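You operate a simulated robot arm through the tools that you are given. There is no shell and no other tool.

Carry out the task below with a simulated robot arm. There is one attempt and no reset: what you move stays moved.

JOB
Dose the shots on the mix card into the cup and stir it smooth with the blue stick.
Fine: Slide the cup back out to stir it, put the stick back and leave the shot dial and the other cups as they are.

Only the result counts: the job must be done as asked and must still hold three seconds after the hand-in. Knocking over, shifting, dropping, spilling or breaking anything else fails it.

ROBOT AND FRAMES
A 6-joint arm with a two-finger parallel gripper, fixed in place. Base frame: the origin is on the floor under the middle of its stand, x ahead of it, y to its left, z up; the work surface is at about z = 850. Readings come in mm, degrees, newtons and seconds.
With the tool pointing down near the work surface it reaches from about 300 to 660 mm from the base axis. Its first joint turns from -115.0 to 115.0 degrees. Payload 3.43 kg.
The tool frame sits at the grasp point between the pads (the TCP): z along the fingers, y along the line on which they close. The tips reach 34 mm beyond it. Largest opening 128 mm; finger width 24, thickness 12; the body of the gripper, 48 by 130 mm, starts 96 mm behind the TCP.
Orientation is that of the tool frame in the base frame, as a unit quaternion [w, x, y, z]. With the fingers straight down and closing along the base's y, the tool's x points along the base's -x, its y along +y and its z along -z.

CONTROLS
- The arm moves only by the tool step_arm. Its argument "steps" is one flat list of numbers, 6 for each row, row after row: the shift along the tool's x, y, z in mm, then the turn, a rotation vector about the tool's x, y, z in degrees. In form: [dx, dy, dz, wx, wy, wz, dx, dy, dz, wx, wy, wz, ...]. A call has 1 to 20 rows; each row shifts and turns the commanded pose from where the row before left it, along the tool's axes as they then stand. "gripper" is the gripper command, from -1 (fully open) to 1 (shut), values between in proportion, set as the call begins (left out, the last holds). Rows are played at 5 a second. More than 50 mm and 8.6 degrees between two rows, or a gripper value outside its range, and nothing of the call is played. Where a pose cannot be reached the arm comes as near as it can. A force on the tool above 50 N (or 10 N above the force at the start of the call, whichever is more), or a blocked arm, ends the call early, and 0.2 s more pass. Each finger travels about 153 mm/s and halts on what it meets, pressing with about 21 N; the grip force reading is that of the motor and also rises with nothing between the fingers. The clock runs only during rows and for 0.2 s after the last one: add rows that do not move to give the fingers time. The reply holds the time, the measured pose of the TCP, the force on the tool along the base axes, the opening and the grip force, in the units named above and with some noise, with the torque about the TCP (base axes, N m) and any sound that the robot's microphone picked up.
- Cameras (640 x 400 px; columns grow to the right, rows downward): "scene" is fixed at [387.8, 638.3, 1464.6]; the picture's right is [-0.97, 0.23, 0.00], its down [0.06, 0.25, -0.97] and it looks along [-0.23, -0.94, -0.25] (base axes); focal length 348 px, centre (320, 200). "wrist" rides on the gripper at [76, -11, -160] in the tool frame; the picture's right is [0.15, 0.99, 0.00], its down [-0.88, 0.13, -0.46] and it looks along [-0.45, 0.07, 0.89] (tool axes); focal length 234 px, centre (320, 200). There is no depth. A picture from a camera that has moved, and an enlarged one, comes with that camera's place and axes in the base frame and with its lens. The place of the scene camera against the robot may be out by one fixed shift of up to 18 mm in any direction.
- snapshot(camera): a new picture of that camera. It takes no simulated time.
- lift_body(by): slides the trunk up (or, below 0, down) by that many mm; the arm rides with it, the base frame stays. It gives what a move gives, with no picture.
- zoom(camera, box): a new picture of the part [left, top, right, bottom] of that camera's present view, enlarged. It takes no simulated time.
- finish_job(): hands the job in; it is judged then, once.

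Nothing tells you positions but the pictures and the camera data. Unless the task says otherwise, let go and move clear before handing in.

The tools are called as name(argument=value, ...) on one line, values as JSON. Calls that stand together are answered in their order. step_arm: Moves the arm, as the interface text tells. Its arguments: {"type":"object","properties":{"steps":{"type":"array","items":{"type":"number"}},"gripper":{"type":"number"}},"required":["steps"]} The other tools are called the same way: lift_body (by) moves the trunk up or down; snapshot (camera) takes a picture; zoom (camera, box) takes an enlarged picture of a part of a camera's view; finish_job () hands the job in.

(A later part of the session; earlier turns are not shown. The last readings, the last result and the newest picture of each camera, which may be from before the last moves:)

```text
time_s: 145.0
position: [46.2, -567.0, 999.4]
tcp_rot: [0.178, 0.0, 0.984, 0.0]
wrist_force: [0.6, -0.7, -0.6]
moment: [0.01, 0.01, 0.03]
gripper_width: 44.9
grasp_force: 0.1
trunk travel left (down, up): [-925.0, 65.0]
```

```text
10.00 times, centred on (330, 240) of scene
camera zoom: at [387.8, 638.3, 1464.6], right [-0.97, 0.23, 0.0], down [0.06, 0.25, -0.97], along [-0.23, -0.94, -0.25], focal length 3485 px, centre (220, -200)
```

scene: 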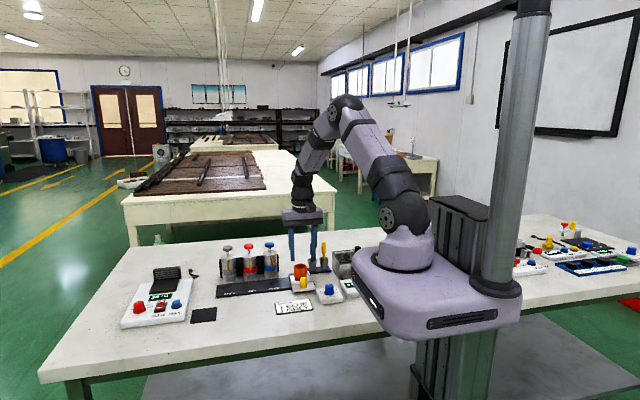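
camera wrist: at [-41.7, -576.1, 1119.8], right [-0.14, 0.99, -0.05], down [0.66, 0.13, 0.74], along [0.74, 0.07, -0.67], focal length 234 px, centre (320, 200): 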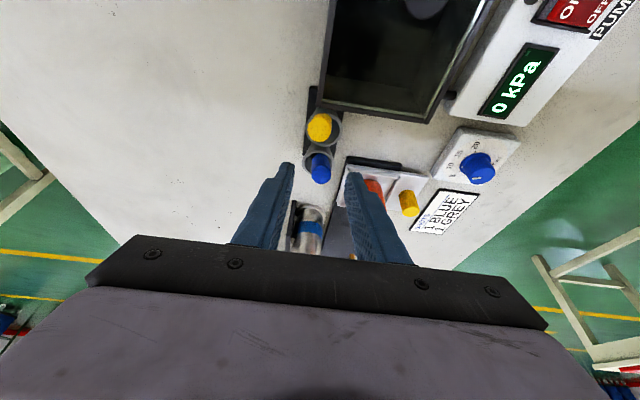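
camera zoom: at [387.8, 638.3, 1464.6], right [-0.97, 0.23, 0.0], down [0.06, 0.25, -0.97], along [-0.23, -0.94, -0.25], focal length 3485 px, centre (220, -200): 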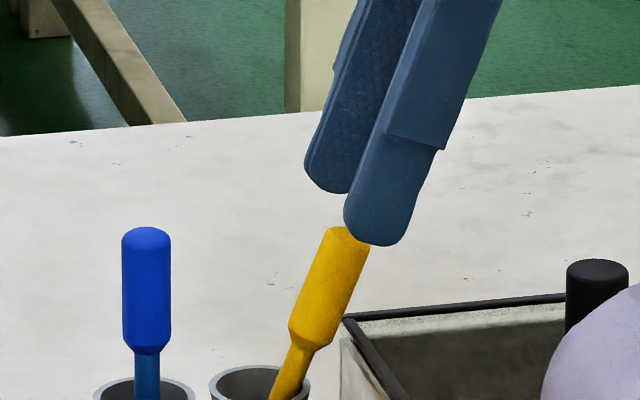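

step_arm(steps=[0, 1.3, 20, 0, 0, 0, 0, 1.2, 20, 0, 0, 0, 0, 0, 10, 0, 0, 0, 0, 0, 0, 0, 0, 0], gripper=0.3)

zoom(camera="wrist", box=[270, 120, 370, 240])

zoom(camera="scene", box=[305, 230, 355, 270])

```text
time_s: 146.0
position: [62.2, -563.9, 954.4]
tcp_rot: [0.177, 0.0, 0.984, 0.0]
wrist_force: [0.2, 0.3, -0.1]
moment: [0.02, 0.0, 0.02]
gripper_width: 44.7
grasp_force: 0.0
trunk travel left (down, up): [-925.0, 65.0]
```

```text
3.33 times, centred on (320, 180) of wrist
camera zoom: at [-63.2, -575.2, 1075.4], right [-0.14, 0.99, -0.05], down [0.67, 0.13, 0.74], along [0.73, 0.07, -0.68], focal length 781 px, centre (320, 267)
```

zoom: 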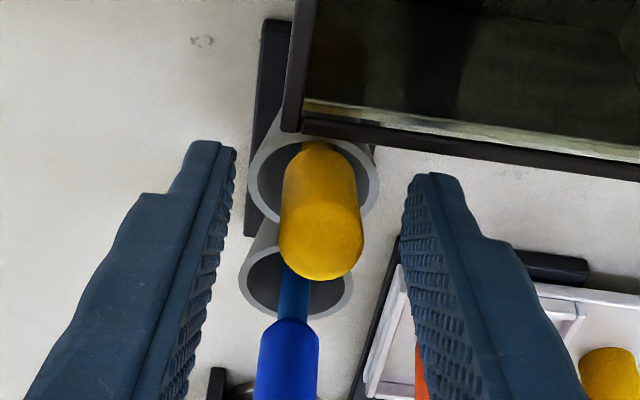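

```text
10.00 times, centred on (330, 250) of scene
camera zoom: at [387.8, 638.3, 1464.6], right [-0.97, 0.23, 0.0], down [0.06, 0.25, -0.97], along [-0.23, -0.94, -0.25], focal length 3485 px, centre (220, -300)
```

zoom: 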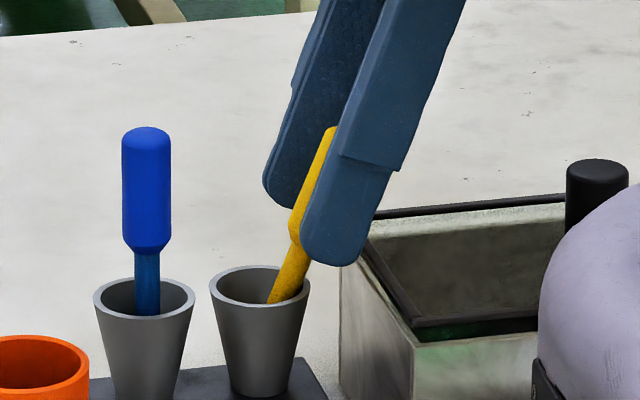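

step_arm(steps=[0, 0, 5, 0, 0, 0, 0, 0, 4, 0, 0, 0, 0, 0, 0, 0, 0, 0], gripper=0.3)

step_arm(steps=[0, 0, 0, 0, 0, 0, 0, 0, 0, 0, 0, 0, 0, 0, 0, 0, 0, 0], gripper=0.9)

zoom(camera="wrist", box=[270, 120, 370, 240])

```text
time_s: 146.8
position: [64.3, -565.2, 943.7]
tcp_rot: [0.178, 0.0, 0.984, 0.0]
wrist_force: [0.6, 0.9, 0.4]
moment: [0.0, -0.05, 0.02]
gripper_width: 44.7
grasp_force: 0.2
trunk travel left (down, up): [-925.0, 65.0]
```

```text
time_s: 147.6
position: [66.1, -565.0, 945.3]
tcp_rot: [0.178, 0.0, 0.984, 0.0]
wrist_force: [0.4, 0.0, -0.6]
moment: [0.0, -0.01, 0.0]
gripper_width: 17.7
grasp_force: 21.5
trunk travel left (down, up): [-925.0, 65.0]
```

```text
3.33 times, centred on (320, 180) of wrist
camera zoom: at [-61.0, -575.5, 1067.4], right [-0.14, 0.99, -0.05], down [0.67, 0.13, 0.74], along [0.73, 0.07, -0.68], focal length 781 px, centre (320, 267)
```

zoom: 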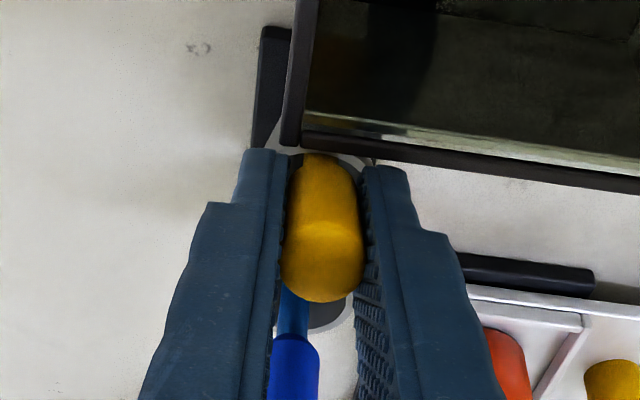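

Gripped with no side load. Lifting and rotating upright.

step_arm(steps=[-3.5, 0, -9.4, 0, 0, 0, -7, 0, -18.7, 0, 0, 0, -7, 0, -18.7, 0, 0, 0, -8.75, 0, -23.4, 0, 0, 0, 0, 0, 0, 0, 6.9, 0, 0, 0, 0, 0, 6.8, 0, 0, 0, 0, 0, 6.8, 0, 0, 0, 0, 0, 0, 0])

zoom(camera="scene", box=[320, 234, 340, 254])

zoom(camera="wrist", box=[280, 120, 360, 220])

```text
time_s: 149.4
position: [63.6, -562.2, 1018.3]
tcp_rot: [0.0, 0.0, 1.0, 0.001]
wrist_force: [-0.2, 0.5, -0.4]
moment: [0.02, 0.01, 0.01]
gripper_width: 17.8
grasp_force: 20.9
trunk travel left (down, up): [-925.0, 65.0]
```

```text
16.00 times, centred on (330, 244) of scene
camera zoom: at [387.8, 638.3, 1464.6], right [-0.97, 0.23, 0.0], down [0.06, 0.25, -0.97], along [-0.23, -0.94, -0.25], focal length 5576 px, centre (160, -504)
```

zoom: 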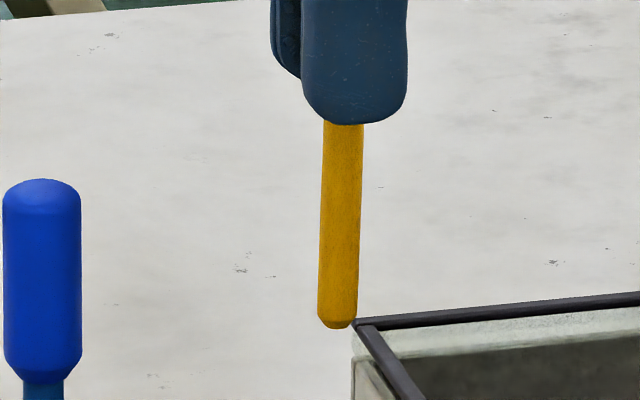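

```text
4.00 times, centred on (320, 170) of wrist
camera zoom: at [-10.4, -574.8, 1177.9], right [-0.15, 0.99, 0.0], down [0.88, 0.13, 0.45], along [0.45, 0.07, -0.89], focal length 937 px, centre (320, 320)
```

zoom: 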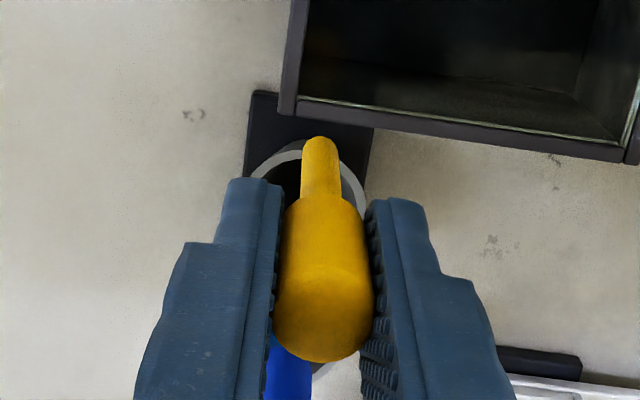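

1.15° off. Correcting, then re-measuring over the holder.

step_arm(steps=[0, 0, 0, 0, 1.15, 0, -15, -1.2, 0, 0, 0, 0, -15, -1.2, 0, 0, 0, 0, 0, 0, 12, 0, 0, 0, 0, 0, 10, 0, 0, 0, 0, 0, 0, 0, 0, 0, 0, 0, 0, 0, 0, 0])

zoom(camera="scene", box=[313, 240, 333, 260])

zoom(camera="wrist", box=[280, 120, 360, 220])

```text
time_s: 151.0
position: [93.8, -566.4, 996.7]
tcp_rot: [-0.01, 0.0, 1.0, 0.0]
wrist_force: [0.5, -0.3, -0.4]
moment: [0.01, 0.0, -0.02]
gripper_width: 17.8
grasp_force: 20.8
trunk travel left (down, up): [-925.0, 65.0]
```

```text
16.00 times, centred on (323, 250) of scene
camera zoom: at [387.8, 638.3, 1464.6], right [-0.97, 0.23, 0.0], down [0.06, 0.25, -0.97], along [-0.23, -0.94, -0.25], focal length 5576 px, centre (272, -600)
```

zoom: 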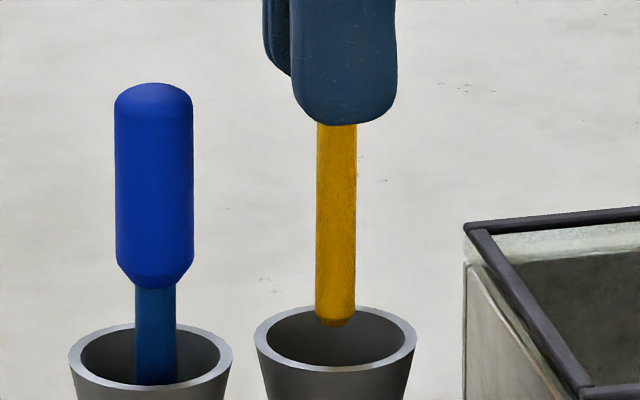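

```text
4.00 times, centred on (320, 170) of wrist
camera zoom: at [22.3, -577.0, 1156.7], right [-0.15, 0.99, 0.0], down [0.89, 0.13, 0.44], along [0.43, 0.07, -0.9], focal length 937 px, centre (320, 320)
```

zoom: 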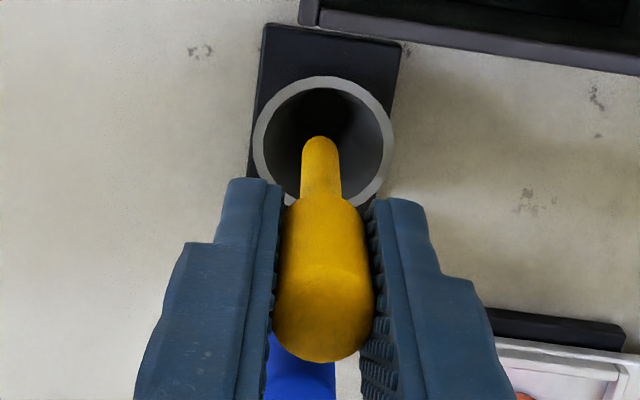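

Vertical within 0.2° and centred. Lowering.

step_arm(steps=[0, 0.7, 12, 0, 0.2, 0, 0, 0, 12, 0, 0, 0, 0, 0, 12, 0, 0, 0, 0, 0, 6, 0, 0, 0, 0, 0, 2.5, 0, 0, 0, 0, 0, 0, 0, 0, 0])

step_arm(steps=[0, 0, 0.7, 0, 0, 0, 0, 0, 0, 0, 0, 0])

step_arm(steps=[0, 0, 0.5, 0, 0, 0, 0, 0, 0, 0, 0, 0])

```text
time_s: 152.4
position: [93.5, -566.2, 951.6]
tcp_rot: [-0.013, 0.0, 1.0, 0.0]
wrist_force: [-0.3, -0.2, -0.2]
moment: [0.01, 0.0, -0.01]
gripper_width: 17.6
grasp_force: 20.6
trunk travel left (down, up): [-925.0, 65.0]
```

```text
time_s: 153.0
position: [94.2, -564.7, 950.6]
tcp_rot: [-0.012, 0.0, 1.0, 0.0]
wrist_force: [0.3, -0.2, -0.5]
moment: [0.02, 0.01, 0.01]
gripper_width: 17.7
grasp_force: 20.9
trunk travel left (down, up): [-925.0, 65.0]
```

```text
time_s: 153.6
position: [94.1, -565.2, 950.6]
tcp_rot: [-0.012, 0.001, 1.0, -0.001]
wrist_force: [-0.2, -0.2, -0.1]
moment: [0.0, -0.01, 0.03]
gripper_width: 17.7
grasp_force: 21.5
trunk travel left (down, up): [-925.0, 65.0]
```

step_arm(steps=[0, 0, 0.4, 0, 0, 0, 0, 0, 0, 0, 0, 0])

step_arm(steps=[0, 0, 0.4, 0, 0, 0, 0, 0, 0, 0, 0, 0])

step_arm(steps=[0, 0, 0.4, 0, 0, 0, 0, 0, 0, 0, 0, 0])

```text
time_s: 154.2
position: [92.6, -565.4, 950.2]
tcp_rot: [-0.012, 0.0, 1.0, 0.001]
wrist_force: [-0.3, 0.8, 0.0]
moment: [-0.01, 0.01, 0.0]
gripper_width: 17.5
grasp_force: 20.8
trunk travel left (down, up): [-925.0, 65.0]
```

```text
time_s: 154.8
position: [94.2, -564.8, 949.6]
tcp_rot: [-0.012, 0.0, 1.0, 0.0]
wrist_force: [0.8, 0.2, -0.1]
moment: [-0.05, -0.02, 0.02]
gripper_width: 17.7
grasp_force: 20.9
trunk travel left (down, up): [-925.0, 65.0]
```

```text
time_s: 155.4
position: [93.6, -564.7, 950.5]
tcp_rot: [-0.013, 0.0, 1.0, 0.0]
wrist_force: [-0.8, -0.5, 3.2]
moment: [0.02, 0.07, 0.01]
gripper_width: 17.7
grasp_force: 21.1
trunk travel left (down, up): [-925.0, 65.0]
```

Contact (3.2 N). Backing off slightly and checking verticality.

step_arm(steps=[0, 0, -0.4, 0, 0, 0, 0, 0, 0, 0, 0, 0])

zoom(camera="scene", box=[317, 245, 331, 259])

zoom(camera="wrist", box=[280, 120, 360, 220])

```text
time_s: 156.0
position: [93.9, -564.7, 950.9]
tcp_rot: [-0.012, 0.0, 1.0, 0.0]
wrist_force: [0.2, -0.9, 1.2]
moment: [-0.01, 0.04, -0.01]
gripper_width: 17.5
grasp_force: 21.1
trunk travel left (down, up): [-925.0, 65.0]
```

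```text
16.00 times, centred on (324, 252) of scene
camera zoom: at [387.8, 638.3, 1464.6], right [-0.97, 0.23, 0.0], down [0.06, 0.25, -0.97], along [-0.23, -0.94, -0.25], focal length 5576 px, centre (256, -632)
```

zoom: 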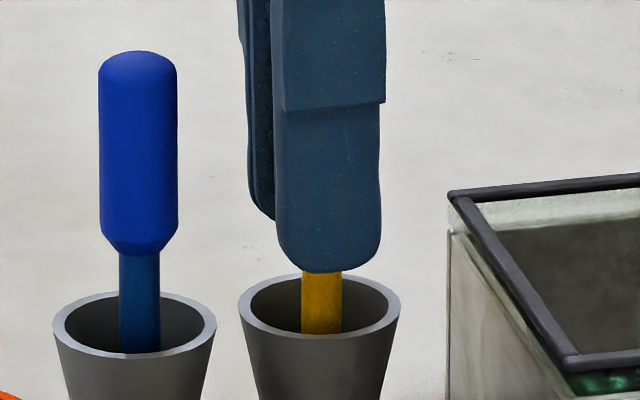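

```text
4.00 times, centred on (320, 170) of wrist
camera zoom: at [22.8, -576.2, 1111.3], right [-0.15, 0.99, 0.0], down [0.89, 0.13, 0.43], along [0.43, 0.07, -0.9], focal length 937 px, centre (320, 320)
```

zoom: 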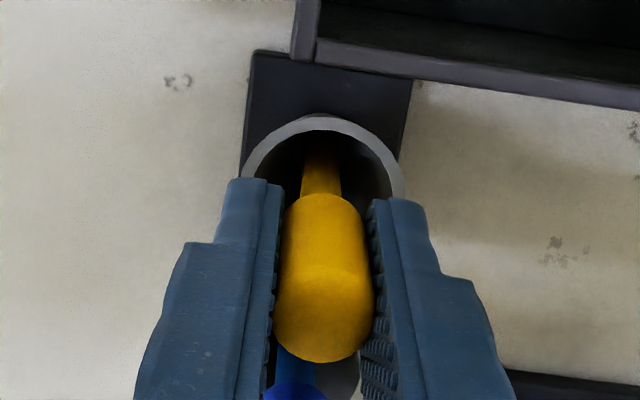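

step_arm(steps=[0, 0, -0.2, 0, 0, 0, 0, 0, 0, 0, 0, 0, 0, 0, 0, 0, 0, 0])

step_arm(steps=[0, 0, 0, 0, 0, 0, 0, 0, 0, 0, 0, 0, 0, 0, 0, 0, 0, 0, 0, 0, 0, 0, 0, 0], gripper=0.716)

zoom(camera="wrist", box=[280, 120, 360, 220])

zoom(camera="scene", box=[317, 245, 331, 259])

```text
time_s: 156.8
position: [93.7, -566.1, 950.6]
tcp_rot: [-0.012, 0.0, 1.0, 0.0]
wrist_force: [0.1, 0.6, 0.7]
moment: [0.0, 0.03, -0.03]
gripper_width: 17.5
grasp_force: 21.0
trunk travel left (down, up): [-925.0, 65.0]
```

```text
time_s: 157.8
position: [95.2, -565.6, 951.0]
tcp_rot: [-0.012, 0.0, 1.0, 0.0]
wrist_force: [-0.1, 0.3, -0.7]
moment: [0.04, 0.0, 0.0]
gripper_width: 18.4
grasp_force: 0.6
trunk travel left (down, up): [-925.0, 65.0]
```

```text
4.00 times, centred on (320, 170) of wrist
camera zoom: at [22.8, -576.3, 1111.2], right [-0.15, 0.99, 0.0], down [0.89, 0.13, 0.43], along [0.43, 0.07, -0.9], focal length 937 px, centre (320, 320)
```

zoom: 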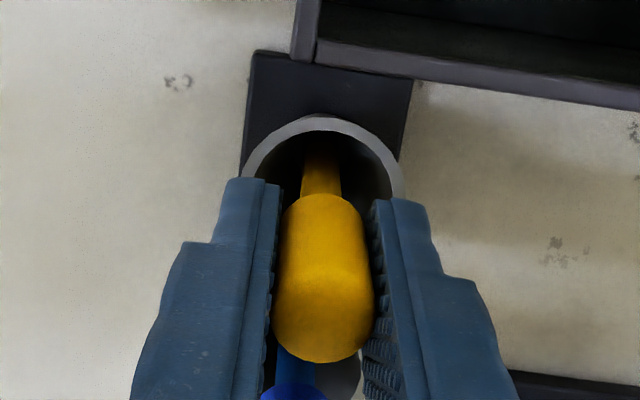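

```text
16.00 times, centred on (324, 252) of scene
camera zoom: at [387.8, 638.3, 1464.6], right [-0.97, 0.23, 0.0], down [0.06, 0.25, -0.97], along [-0.23, -0.94, -0.25], focal length 5576 px, centre (256, -632)
```

zoom: 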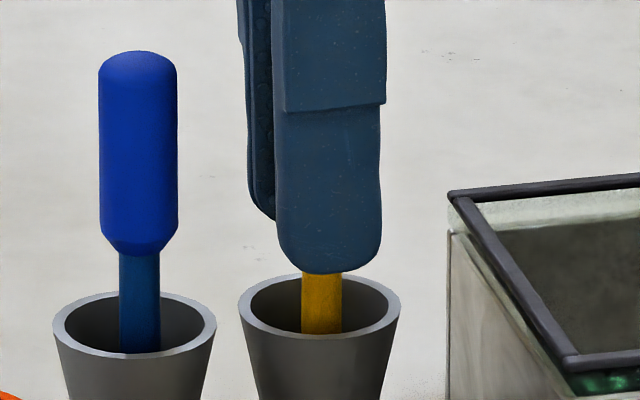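

step_arm(steps=[0, 0, 0, 0, 0, 0, 0, 0, 0, 0, 0, 0, 0, 0, 0, 0, 0, 0], gripper=0.71)

zoom(camera="wrist", box=[280, 120, 360, 220])

```text
time_s: 158.6
position: [94.1, -565.5, 950.0]
tcp_rot: [-0.012, 0.0, 1.0, 0.0]
wrist_force: [0.2, -0.5, -0.2]
moment: [0.02, 0.0, 0.04]
gripper_width: 18.5
grasp_force: 0.4
trunk travel left (down, up): [-925.0, 65.0]
```

```text
4.00 times, centred on (320, 170) of wrist
camera zoom: at [22.9, -576.4, 1111.3], right [-0.15, 0.99, 0.0], down [0.89, 0.13, 0.43], along [0.43, 0.07, -0.9], focal length 937 px, centre (320, 320)
```

zoom: 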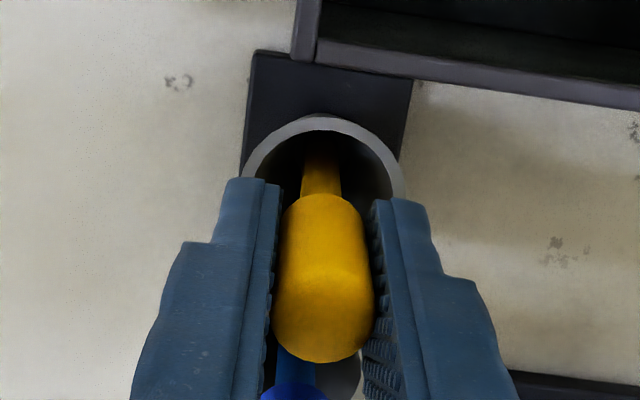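

step_arm(steps=[0, 0, 0, 0, 0, 0, 0, 0, 0, 0, 0, 0, 0, 0, 0, 0, 0, 0], gripper=0.704)

zoom(camera="wrist", box=[280, 120, 360, 220])

zoom(camera="scene", box=[317, 245, 331, 259])

```text
time_s: 159.4
position: [94.0, -565.3, 950.5]
tcp_rot: [-0.013, 0.0, 1.0, 0.0]
wrist_force: [0.9, -0.1, -0.2]
moment: [0.0, 0.03, -0.04]
gripper_width: 18.8
grasp_force: 0.1
trunk travel left (down, up): [-925.0, 65.0]
```

```text
4.00 times, centred on (320, 170) of wrist
camera zoom: at [22.8, -576.3, 1111.3], right [-0.15, 0.99, 0.0], down [0.89, 0.13, 0.43], along [0.43, 0.07, -0.9], focal length 937 px, centre (320, 320)
```

zoom: 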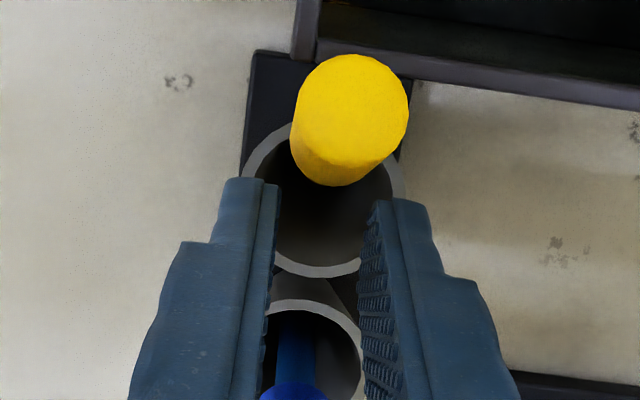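

```text
16.00 times, centred on (324, 252) of scene
camera zoom: at [387.8, 638.3, 1464.6], right [-0.97, 0.23, 0.0], down [0.06, 0.25, -0.97], along [-0.23, -0.94, -0.25], focal length 5576 px, centre (256, -632)
```

zoom: 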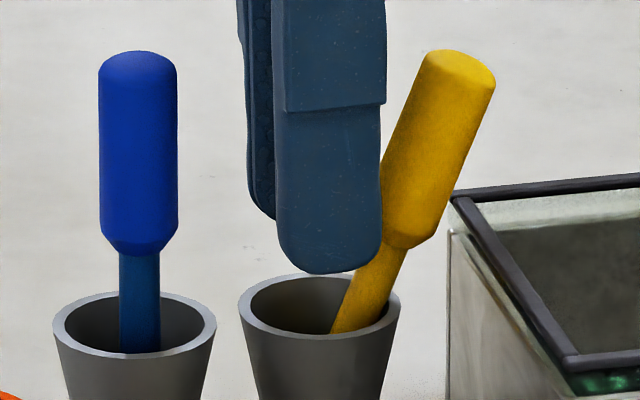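

Yellow tipped again, probably dropping from a tiny hover as the last contact let go. Next try: a higher, centred grip, leave a slight 1 N downward load, and relax the grip in very fine steps.

step_arm(steps=[0, 0, 0, 0, 0, 0, 0, 0, 0, 0, 0, 0, 0, 0, -15, 0, 0, 0, 0, 0, -25, 0, 0, 0, 0, 0, -30, 0, 0, 0, 0, 0, 0, 0, -1.35, 0, 0, 0, 0, 0, 0, 0], gripper=0.3)

zoom(camera="wrist", box=[280, 90, 360, 190])

zoom(camera="scene", box=[308, 238, 338, 268])

```text
time_s: 161.0
position: [96.1, -564.3, 1021.4]
tcp_rot: [0.0, -0.001, 1.0, 0.0]
wrist_force: [0.4, -1.4, 0.3]
moment: [-0.02, -0.02, 0.0]
gripper_width: 44.9
grasp_force: 0.0
trunk travel left (down, up): [-925.0, 65.0]
```

```text
4.00 times, centred on (320, 140) of wrist
camera zoom: at [20.9, -574.9, 1180.3], right [-0.15, 0.99, 0.0], down [0.88, 0.13, 0.46], along [0.45, 0.07, -0.89], focal length 937 px, centre (320, 440)
```

zoom: 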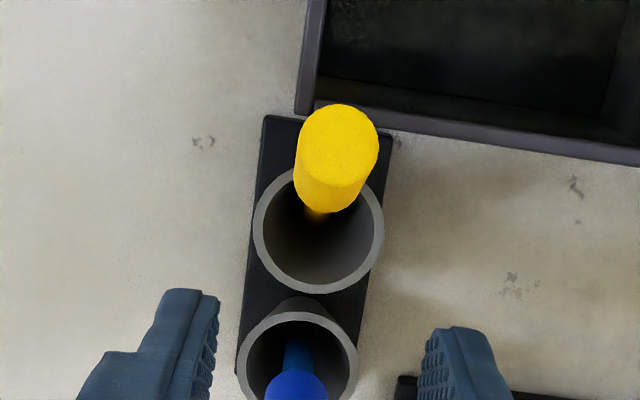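

```text
13.33 times, centred on (323, 253) of scene
camera zoom: at [387.8, 638.3, 1464.6], right [-0.97, 0.23, 0.0], down [0.06, 0.25, -0.97], along [-0.23, -0.94, -0.25], focal length 4646 px, centre (280, -507)
```

zoom: 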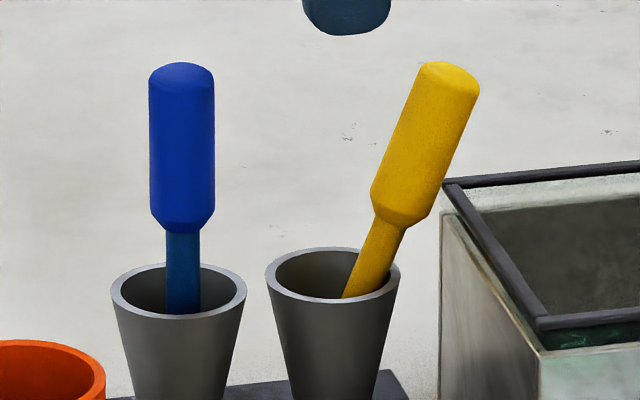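

step_arm(steps=[0, 0, 0, 0, -6.9, 0, 0, 0, 0, 0, -6.8, 0, 0, 0, 0, 0, -6.8, 0, 28.2, 0, -3.65, 0, 0, 0, 28.2, 0, -3.65, 0, 0, 0, 0, 0, 0, 0, 0, 0, 0, 0, 0, 0, 0, 0], gripper=0.3)

zoom(camera="wrist", box=[270, 100, 370, 200])

zoom(camera="scene", box=[305, 220, 355, 260])

```text
time_s: 162.6
position: [40.7, -564.6, 1006.8]
tcp_rot: [0.178, 0.001, 0.984, 0.0]
wrist_force: [0.0, -0.9, 1.0]
moment: [0.0, -0.04, -0.01]
gripper_width: 44.8
grasp_force: 0.2
trunk travel left (down, up): [-925.0, 65.0]
```

```text
4.00 times, centred on (320, 150) of wrist
camera zoom: at [-86.1, -575.9, 1129.1], right [-0.14, 0.99, -0.05], down [0.66, 0.13, 0.74], along [0.73, 0.07, -0.68], focal length 937 px, centre (320, 400)
```

zoom: 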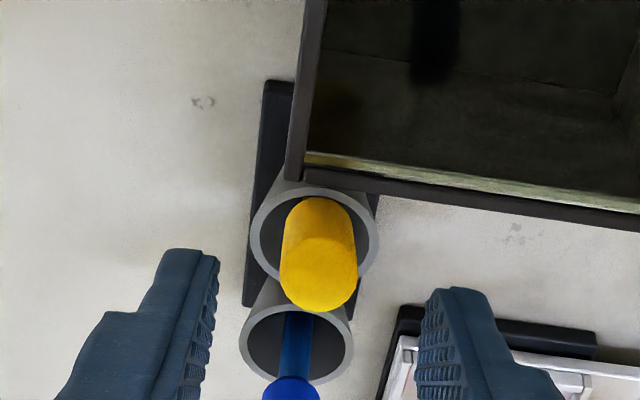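

```text
10.00 times, centred on (330, 240) of scene
camera zoom: at [387.8, 638.3, 1464.6], right [-0.97, 0.23, 0.0], down [0.06, 0.25, -0.97], along [-0.23, -0.94, -0.25], focal length 3485 px, centre (220, -200)
```

zoom: 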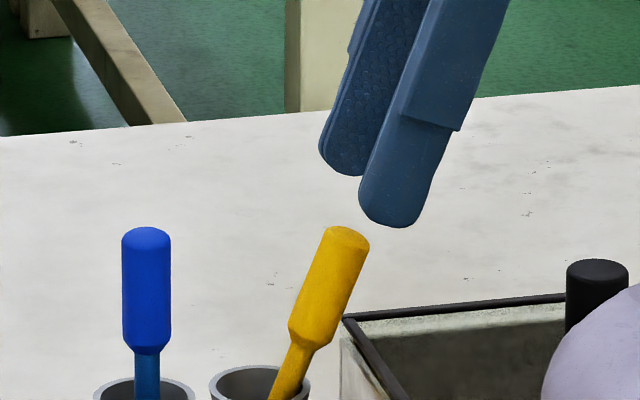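

step_arm(steps=[-1.5, 0, 20, 0, 0, 0, 0, 0, 20, 0, 0, 0, 0, 0, 12, 0, 0, 0, 0, 0, 8, 0, 0, 0, 0, 0, 0, 0, 0, 0], gripper=0.3)

zoom(camera="wrist", box=[270, 120, 370, 240])

zoom(camera="scene", box=[305, 230, 355, 270])

```text
time_s: 163.8
position: [62.7, -565.3, 949.3]
tcp_rot: [0.178, 0.0, 0.984, 0.0]
wrist_force: [0.2, 0.2, 0.3]
moment: [0.03, 0.02, -0.01]
gripper_width: 44.7
grasp_force: 0.2
trunk travel left (down, up): [-925.0, 65.0]
```

```text
3.33 times, centred on (320, 180) of wrist
camera zoom: at [-63.4, -575.9, 1073.0], right [-0.14, 0.99, -0.05], down [0.67, 0.13, 0.74], along [0.73, 0.07, -0.68], focal length 781 px, centre (320, 267)
```

zoom: 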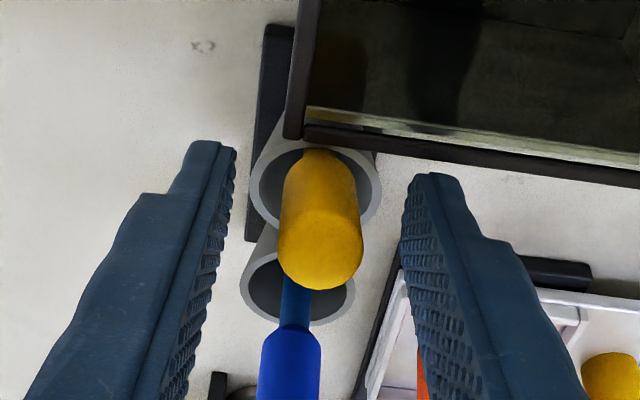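

```text
10.00 times, centred on (330, 250) of scene
camera zoom: at [387.8, 638.3, 1464.6], right [-0.97, 0.23, 0.0], down [0.06, 0.25, -0.97], along [-0.23, -0.94, -0.25], focal length 3485 px, centre (220, -300)
```

zoom: 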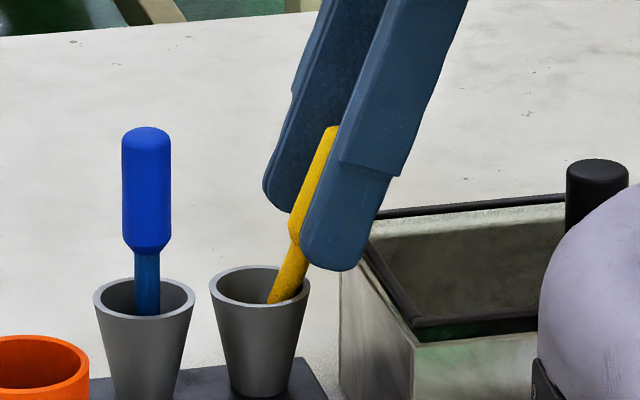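

step_arm(steps=[0, 0, 0, 0, 0, 0, 0, 0, 0, 0, 0, 0, 0, 0, 0, 0, 0, 0], gripper=0.9)

step_arm(steps=[-3.5, 0, -9.4, 0, 0, 0, -7, 0, -18.7, 0, 0, 0, -7, 0, -18.7, 0, 0, 0, -8.75, 0, -23.4, 0, 0, 0, 0, 0, 0, 0, 6.9, 0, 0, 0, 0, 0, 6.8, 0, 0, 0, 0, 0, 6.8, 0, 0, 0, 0, 0, 0, 0])

zoom(camera="scene", box=[320, 234, 340, 254])

zoom(camera="wrist", box=[280, 120, 360, 220])

```text
time_s: 164.6
position: [62.2, -564.6, 950.2]
tcp_rot: [0.178, 0.001, 0.984, 0.0]
wrist_force: [0.1, -0.2, -0.3]
moment: [-0.03, -0.05, -0.03]
gripper_width: 17.7
grasp_force: 21.1
trunk travel left (down, up): [-925.0, 65.0]
```

```text
time_s: 166.4
position: [60.8, -564.9, 1025.3]
tcp_rot: [0.0, 0.0, 1.0, 0.0]
wrist_force: [-0.7, -0.5, 0.2]
moment: [0.0, -0.01, -0.01]
gripper_width: 17.7
grasp_force: 21.4
trunk travel left (down, up): [-925.0, 65.0]
```

```text
16.00 times, centred on (330, 244) of scene
camera zoom: at [387.8, 638.3, 1464.6], right [-0.97, 0.23, 0.0], down [0.06, 0.25, -0.97], along [-0.23, -0.94, -0.25], focal length 5576 px, centre (160, -504)
```

zoom: 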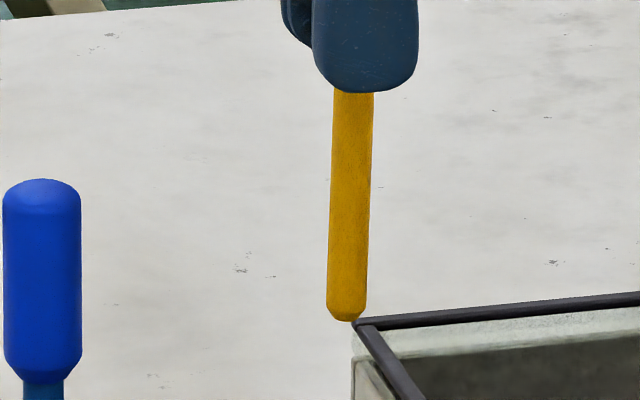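

```text
4.00 times, centred on (320, 170) of wrist
camera zoom: at [-13.3, -575.7, 1185.2], right [-0.15, 0.99, 0.0], down [0.88, 0.13, 0.45], along [0.45, 0.07, -0.89], focal length 937 px, centre (320, 320)
```

zoom: 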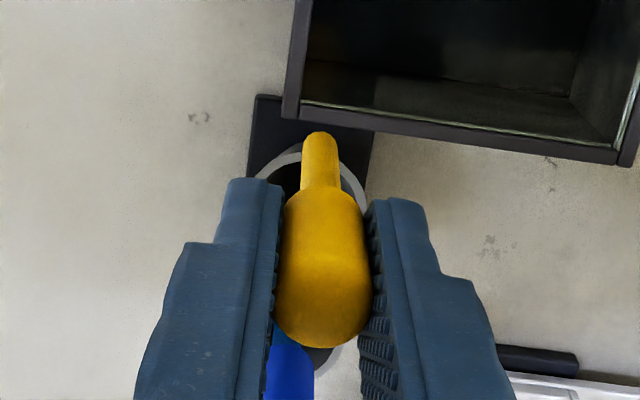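

Consistent 1.2° residual. Correcting and moving over the holder.

step_arm(steps=[0, 0, 0, 0, 1.2, 0, -16.5, 0, 0, 0, 0, 0, -16.5, 0, 0, 0, 0, 0, 0, 0, 12, 0, 0, 0, 0, 0, 10, 0, 0, 0, 0, 0, 0, 0, 0, 0, 0, 0, 0, 0, 0, 0])

zoom(camera="scene", box=[313, 238, 333, 258])

zoom(camera="wrist", box=[280, 120, 360, 220])

```text
time_s: 168.0
position: [94.9, -566.5, 1003.2]
tcp_rot: [-0.01, -0.001, 1.0, -0.001]
wrist_force: [-0.2, -0.7, -0.5]
moment: [0.01, 0.01, 0.0]
gripper_width: 18.0
grasp_force: 21.5
trunk travel left (down, up): [-925.0, 65.0]
```

```text
16.00 times, centred on (323, 248) of scene
camera zoom: at [387.8, 638.3, 1464.6], right [-0.97, 0.23, 0.0], down [0.06, 0.25, -0.97], along [-0.23, -0.94, -0.25], focal length 5576 px, centre (272, -568)
```

zoom: 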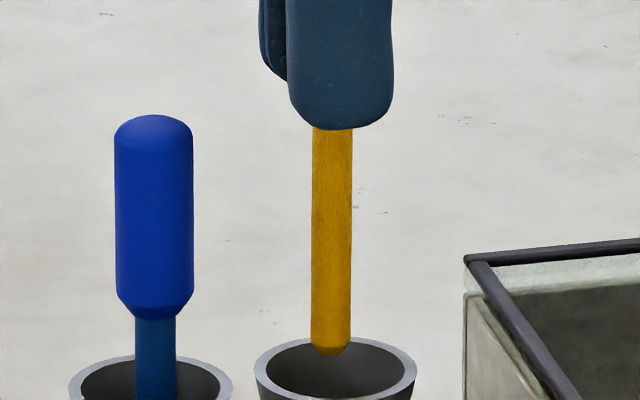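

```text
4.00 times, centred on (320, 170) of wrist
camera zoom: at [23.3, -577.0, 1163.8], right [-0.15, 0.99, 0.0], down [0.89, 0.13, 0.44], along [0.43, 0.07, -0.9], focal length 937 px, centre (320, 320)
```

zoom: 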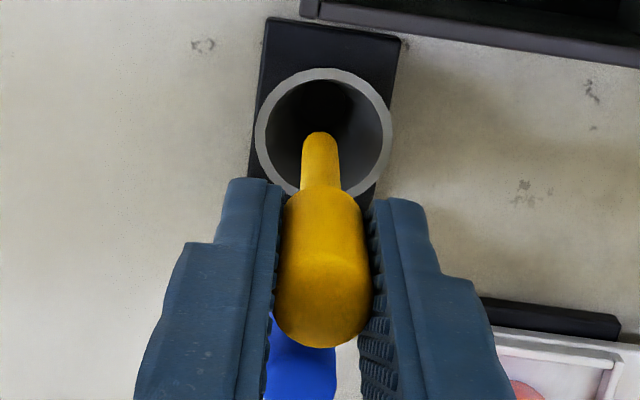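

step_arm(steps=[0.8, 0.8, 12, 0, 0.17, 0, 0, 0, 12, 0, 0, 0, 0, 0, 12, 0, 0, 0, 0, 0, 7, 0, 0, 0, 0, 0, 3, 0, 0, 0, 0, 0, 0, 0, 0, 0])

step_arm(steps=[0, 0, 0.6, 0, 0, 0, 0, 0, 0, 0, 0, 0])

step_arm(steps=[0, 0, 0.4, 0, 0, 0, 0, 0, 0, 0, 0, 0])

step_arm(steps=[0, 0, 0.4, 0, 0, 0, 0, 0, 0, 0, 0, 0])

```text
time_s: 169.4
position: [94.5, -563.9, 958.8]
tcp_rot: [-0.012, -0.001, 1.0, 0.0]
wrist_force: [-0.1, 0.2, -0.2]
moment: [0.0, 0.01, -0.01]
gripper_width: 17.4
grasp_force: 20.7
trunk travel left (down, up): [-925.0, 65.0]
```

```text
time_s: 170.0
position: [92.8, -563.7, 957.3]
tcp_rot: [-0.012, -0.001, 1.0, 0.0]
wrist_force: [-0.5, 0.3, 0.2]
moment: [0.01, 0.03, 0.0]
gripper_width: 17.4
grasp_force: 21.0
trunk travel left (down, up): [-925.0, 65.0]
```

```text
time_s: 170.6
position: [94.1, -564.4, 956.8]
tcp_rot: [-0.013, 0.0, 1.0, -0.001]
wrist_force: [-0.1, -0.5, -0.6]
moment: [0.01, 0.01, 0.0]
gripper_width: 17.6
grasp_force: 20.9
trunk travel left (down, up): [-925.0, 65.0]
```

```text
time_s: 171.2
position: [92.9, -564.2, 956.3]
tcp_rot: [-0.012, 0.001, 1.0, 0.0]
wrist_force: [0.0, 0.6, 1.2]
moment: [-0.07, -0.06, 0.01]
gripper_width: 17.6
grasp_force: 20.4
trunk travel left (down, up): [-925.0, 65.0]
```

step_arm(steps=[0, 0, 0.2, 0, 0, 0, 0, 0, 0, 0, 0, 0])

step_arm(steps=[0, 0, 0, 0, 0, 0])

step_arm(steps=[0, 0, 0, 0, 0, 0])

```text
time_s: 171.8
position: [93.6, -565.2, 955.7]
tcp_rot: [-0.013, 0.0, 1.0, 0.0]
wrist_force: [0.0, -0.4, 2.4]
moment: [-0.01, -0.01, 0.0]
gripper_width: 17.8
grasp_force: 20.9
trunk travel left (down, up): [-925.0, 65.0]
```

```text
time_s: 172.2
position: [91.9, -564.6, 957.1]
tcp_rot: [-0.012, 0.0, 1.0, 0.001]
wrist_force: [0.6, 0.6, 2.9]
moment: [0.0, -0.06, 0.01]
gripper_width: 17.7
grasp_force: 21.1
trunk travel left (down, up): [-925.0, 65.0]
```

```text
time_s: 172.6
position: [91.8, -564.3, 956.7]
tcp_rot: [-0.012, 0.0, 1.0, -0.001]
wrist_force: [0.3, 0.0, 3.5]
moment: [-0.01, -0.01, 0.01]
gripper_width: 17.5
grasp_force: 20.7
trunk travel left (down, up): [-925.0, 65.0]
```

About 3 N of pure axial load, no side load. Now relaxing the grip in very fine steps.

step_arm(steps=[0, 0, 0, 0, 0, 0, 0, 0, 0, 0, 0, 0], gripper=0.726)

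step_arm(steps=[0, 0, 0, 0, 0, 0, 0, 0, 0, 0, 0, 0], gripper=0.722)

step_arm(steps=[0, 0, 0, 0, 0, 0, 0, 0, 0, 0, 0, 0], gripper=0.72)

zoom(camera="wrist", box=[280, 120, 360, 220])

zoom(camera="scene", box=[317, 245, 331, 259])

```text
time_s: 173.2
position: [93.3, -563.7, 956.4]
tcp_rot: [-0.013, 0.0, 1.0, 0.0]
wrist_force: [-0.1, -0.3, 1.2]
moment: [-0.04, 0.01, 0.01]
gripper_width: 18.6
grasp_force: 0.5
trunk travel left (down, up): [-925.0, 65.0]
```

```text
time_s: 173.8
position: [93.2, -564.1, 955.3]
tcp_rot: [-0.012, 0.0, 1.0, 0.0]
wrist_force: [0.2, -0.2, -0.6]
moment: [0.02, 0.02, 0.01]
gripper_width: 18.3
grasp_force: 1.1
trunk travel left (down, up): [-925.0, 65.0]
```

```text
time_s: 174.4
position: [93.6, -564.7, 956.2]
tcp_rot: [-0.012, 0.0, 1.0, 0.001]
wrist_force: [-0.7, 0.9, -0.5]
moment: [0.03, 0.05, 0.01]
gripper_width: 18.1
grasp_force: 0.4
trunk travel left (down, up): [-925.0, 65.0]
```

```text
4.00 times, centred on (320, 170) of wrist
camera zoom: at [22.1, -575.3, 1117.0], right [-0.15, 0.99, 0.0], down [0.89, 0.13, 0.43], along [0.43, 0.07, -0.9], focal length 937 px, centre (320, 320)
```

zoom: 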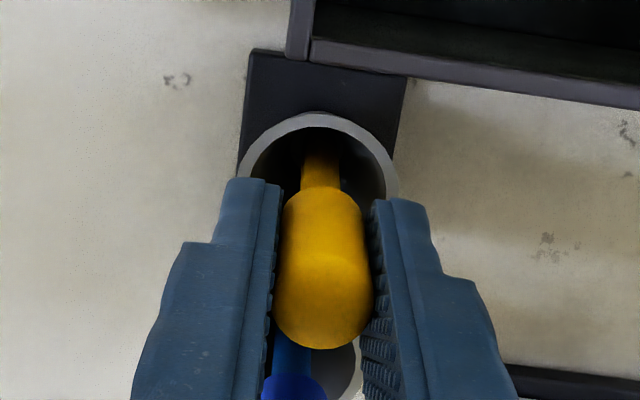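

```text
16.00 times, centred on (324, 252) of scene
camera zoom: at [387.8, 638.3, 1464.6], right [-0.97, 0.23, 0.0], down [0.06, 0.25, -0.97], along [-0.23, -0.94, -0.25], focal length 5576 px, centre (256, -632)
```

zoom: 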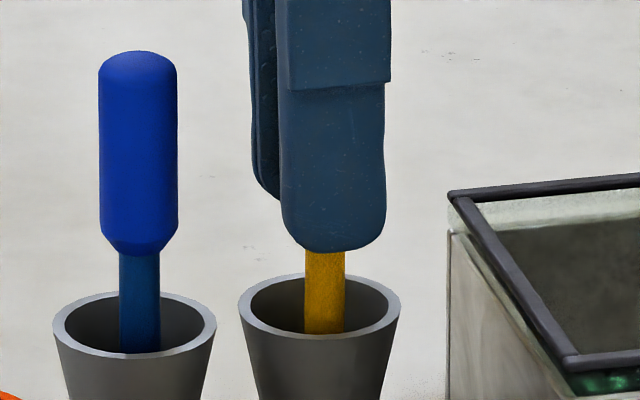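

Axial load has relaxed to zero, so the stick is resting on its foot. Continuing to open finely.

step_arm(steps=[0, 0, 0, 0, 0, 0, 0, 0, 0, 0, 0, 0], gripper=0.717)

step_arm(steps=[0, 0, 0, 0, 0, 0, 0, 0, 0, 0, 0, 0], gripper=0.714)

step_arm(steps=[0, 0, 0, 0, 0, 0, 0, 0, 0, 0, 0, 0], gripper=0.711)

zoom(camera="wrist", box=[280, 120, 360, 220])

zoom(camera="scene", box=[317, 245, 331, 259])

```text
time_s: 175.0
position: [92.7, -563.3, 956.0]
tcp_rot: [-0.012, 0.0, 1.0, 0.0]
wrist_force: [-0.8, 0.1, 0.2]
moment: [0.03, -0.01, 0.03]
gripper_width: 18.2
grasp_force: 1.3
trunk travel left (down, up): [-925.0, 65.0]
```

```text
time_s: 175.6
position: [92.7, -564.1, 956.3]
tcp_rot: [-0.012, -0.001, 1.0, 0.0]
wrist_force: [0.4, 0.0, 0.7]
moment: [-0.02, -0.01, 0.03]
gripper_width: 18.5
grasp_force: 0.1
trunk travel left (down, up): [-925.0, 65.0]
```

```text
time_s: 176.2
position: [92.9, -564.7, 956.9]
tcp_rot: [-0.012, 0.001, 1.0, 0.0]
wrist_force: [1.3, -0.2, -0.6]
moment: [-0.02, 0.02, 0.0]
gripper_width: 18.4
grasp_force: 0.1
trunk travel left (down, up): [-925.0, 65.0]
```

```text
4.00 times, centred on (320, 170) of wrist
camera zoom: at [22.1, -575.3, 1117.1], right [-0.15, 0.99, 0.0], down [0.89, 0.13, 0.43], along [0.43, 0.07, -0.9], focal length 937 px, centre (320, 320)
```

zoom: 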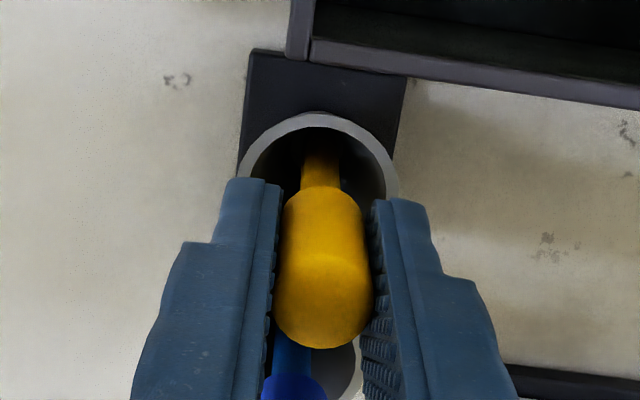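

```text
16.00 times, centred on (324, 252) of scene
camera zoom: at [387.8, 638.3, 1464.6], right [-0.97, 0.23, 0.0], down [0.06, 0.25, -0.97], along [-0.23, -0.94, -0.25], focal length 5576 px, centre (256, -632)
```

zoom: 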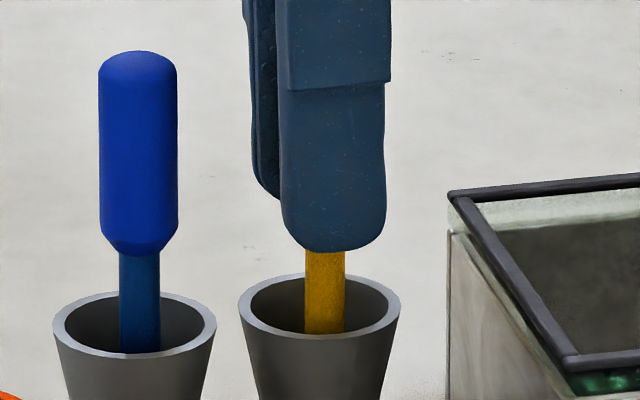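

zoom(camera="wrist", box=[300, 160, 340, 215])

```text
7.27 times, centred on (320, 188) of wrist
camera zoom: at [22.1, -575.3, 1117.1], right [-0.15, 0.99, 0.0], down [0.89, 0.13, 0.43], along [0.43, 0.07, -0.9], focal length 1703 px, centre (320, 291)
```

zoom: 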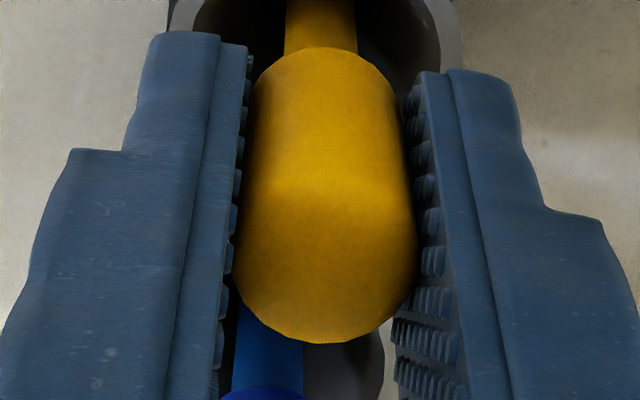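

step_arm(steps=[0, 0, 0, 0, 0, 0, 0, 0, 0, 0, 0, 0], gripper=0.708)

zoom(camera="wrist", box=[300, 160, 340, 215])

zoom(camera="scene", box=[317, 245, 331, 259])

```text
time_s: 176.8
position: [91.9, -565.2, 955.8]
tcp_rot: [-0.012, 0.0, 1.0, 0.0]
wrist_force: [0.4, 1.0, 0.6]
moment: [0.01, 0.0, 0.0]
gripper_width: 18.3
grasp_force: 0.1
trunk travel left (down, up): [-925.0, 65.0]
```

```text
7.27 times, centred on (320, 188) of wrist
camera zoom: at [22.1, -575.3, 1117.1], right [-0.15, 0.99, 0.0], down [0.89, 0.13, 0.43], along [0.43, 0.07, -0.9], focal length 1703 px, centre (320, 291)
```

zoom: 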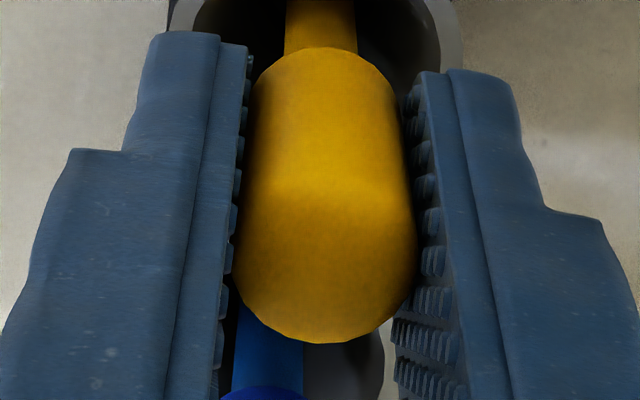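

```text
16.00 times, centred on (324, 252) of scene
camera zoom: at [387.8, 638.3, 1464.6], right [-0.97, 0.23, 0.0], down [0.06, 0.25, -0.97], along [-0.23, -0.94, -0.25], focal length 5576 px, centre (256, -632)
```

zoom: 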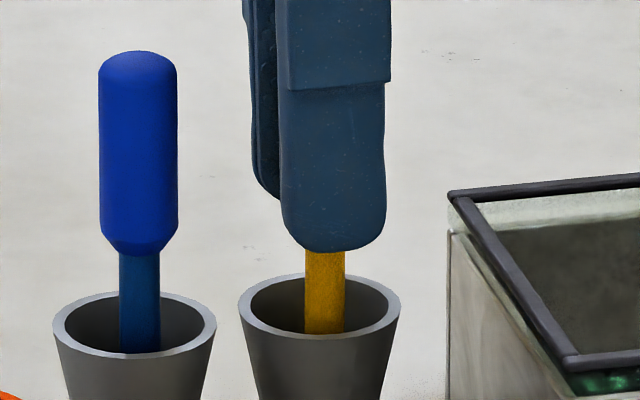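

step_arm(steps=[0, 0, 0, 0, 0, 0, 0, 0, 0, 0, 0, 0], gripper=0.704)

zoom(camera="wrist", box=[300, 160, 340, 215])

```text
time_s: 177.4
position: [93.6, -564.4, 956.4]
tcp_rot: [-0.013, -0.001, 1.0, -0.001]
wrist_force: [-0.7, 0.3, 0.1]
moment: [-0.02, 0.02, 0.03]
gripper_width: 18.7
grasp_force: 0.1
trunk travel left (down, up): [-925.0, 65.0]
```

```text
7.27 times, centred on (320, 188) of wrist
camera zoom: at [22.1, -575.3, 1117.0], right [-0.15, 0.99, 0.0], down [0.89, 0.13, 0.43], along [0.43, 0.07, -0.9], focal length 1703 px, centre (320, 291)
```

zoom: 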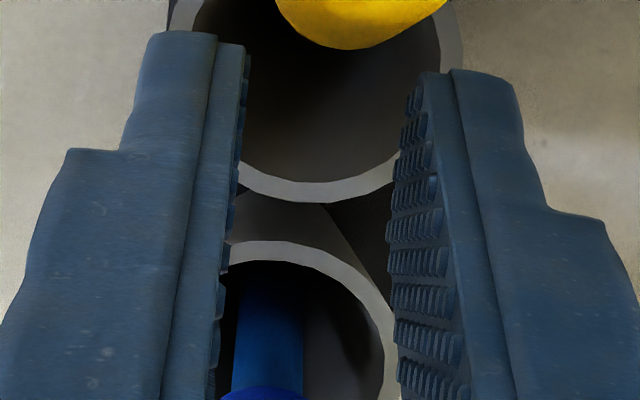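

It fell toward −x again the instant it was free, so something is systematic. Blue is standing flat, so I'll use it as a true-vertical reference.

zoom(camera="scene", box=[306, 243, 319, 256])

zoom(camera="scene", box=[302, 255, 342, 283])

```text
16.00 times, centred on (312, 250) of scene
camera zoom: at [387.8, 638.3, 1464.6], right [-0.97, 0.23, 0.0], down [0.06, 0.25, -0.97], along [-0.23, -0.94, -0.25], focal length 5576 px, centre (440, -592)
```

zoom: 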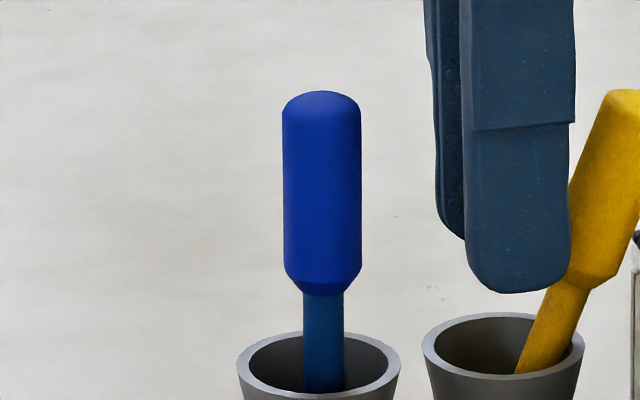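

```text
14.29 times, centred on (322, 269) of scene
camera zoom: at [387.8, 638.3, 1464.6], right [-0.97, 0.23, 0.0], down [0.06, 0.25, -0.97], along [-0.23, -0.94, -0.25], focal length 4978 px, centre (291, -786)
```

zoom: 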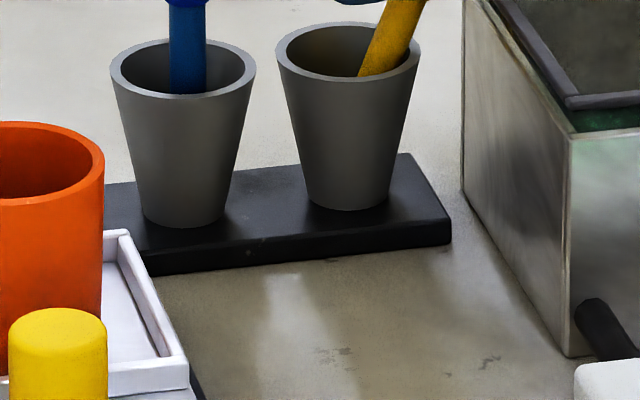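

Scene vertical is confirmed accurate by blue. I'll retry yellow once more, replicating blue's successful sequence (firm press, back off to zero load, then release), with a careful centred grip.

step_arm(steps=[0, 0, 0, 0, 0, 0, 0, 0, 0, 0, 0, 0, 0, 0, -15, 0, 0, 0, 0, 0, -25, 0, 0, 0, 0, 0, -25, 0, 0, 0, 0, 0, 0, 0, -1.37, 0, 0, 0, 0, 0, 0, 0], gripper=0.3)

zoom(camera="wrist", box=[280, 90, 360, 190])

zoom(camera="scene", box=[315, 240, 333, 258])

```text
time_s: 179.0
position: [95.1, -563.4, 1020.8]
tcp_rot: [-0.001, 0.0, 1.0, 0.0]
wrist_force: [0.0, 0.5, 1.0]
moment: [0.0, 0.01, -0.01]
gripper_width: 44.5
grasp_force: 0.1
trunk travel left (down, up): [-925.0, 65.0]
```

```text
4.00 times, centred on (320, 140) of wrist
camera zoom: at [19.0, -575.3, 1179.7], right [-0.15, 0.99, 0.0], down [0.88, 0.13, 0.46], along [0.45, 0.07, -0.89], focal length 937 px, centre (320, 440)
```

zoom: 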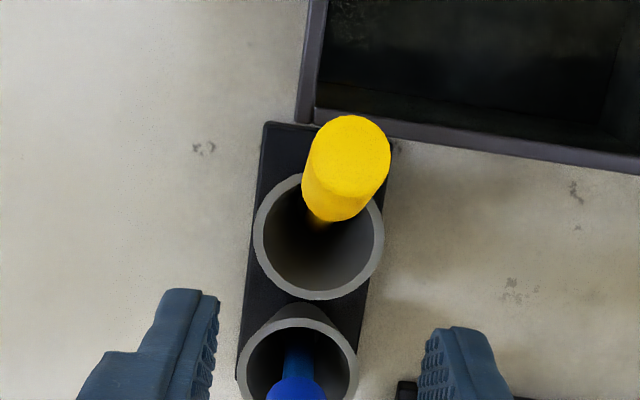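

```text
16.00 times, centred on (324, 249) of scene
camera zoom: at [387.8, 638.3, 1464.6], right [-0.97, 0.23, 0.0], down [0.06, 0.25, -0.97], along [-0.23, -0.94, -0.25], focal length 5576 px, centre (256, -584)
```

zoom: 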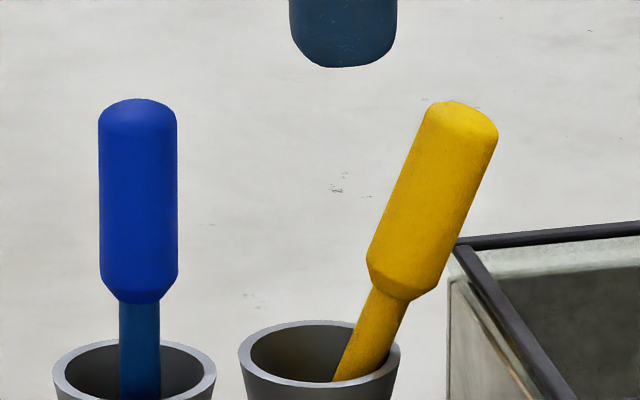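

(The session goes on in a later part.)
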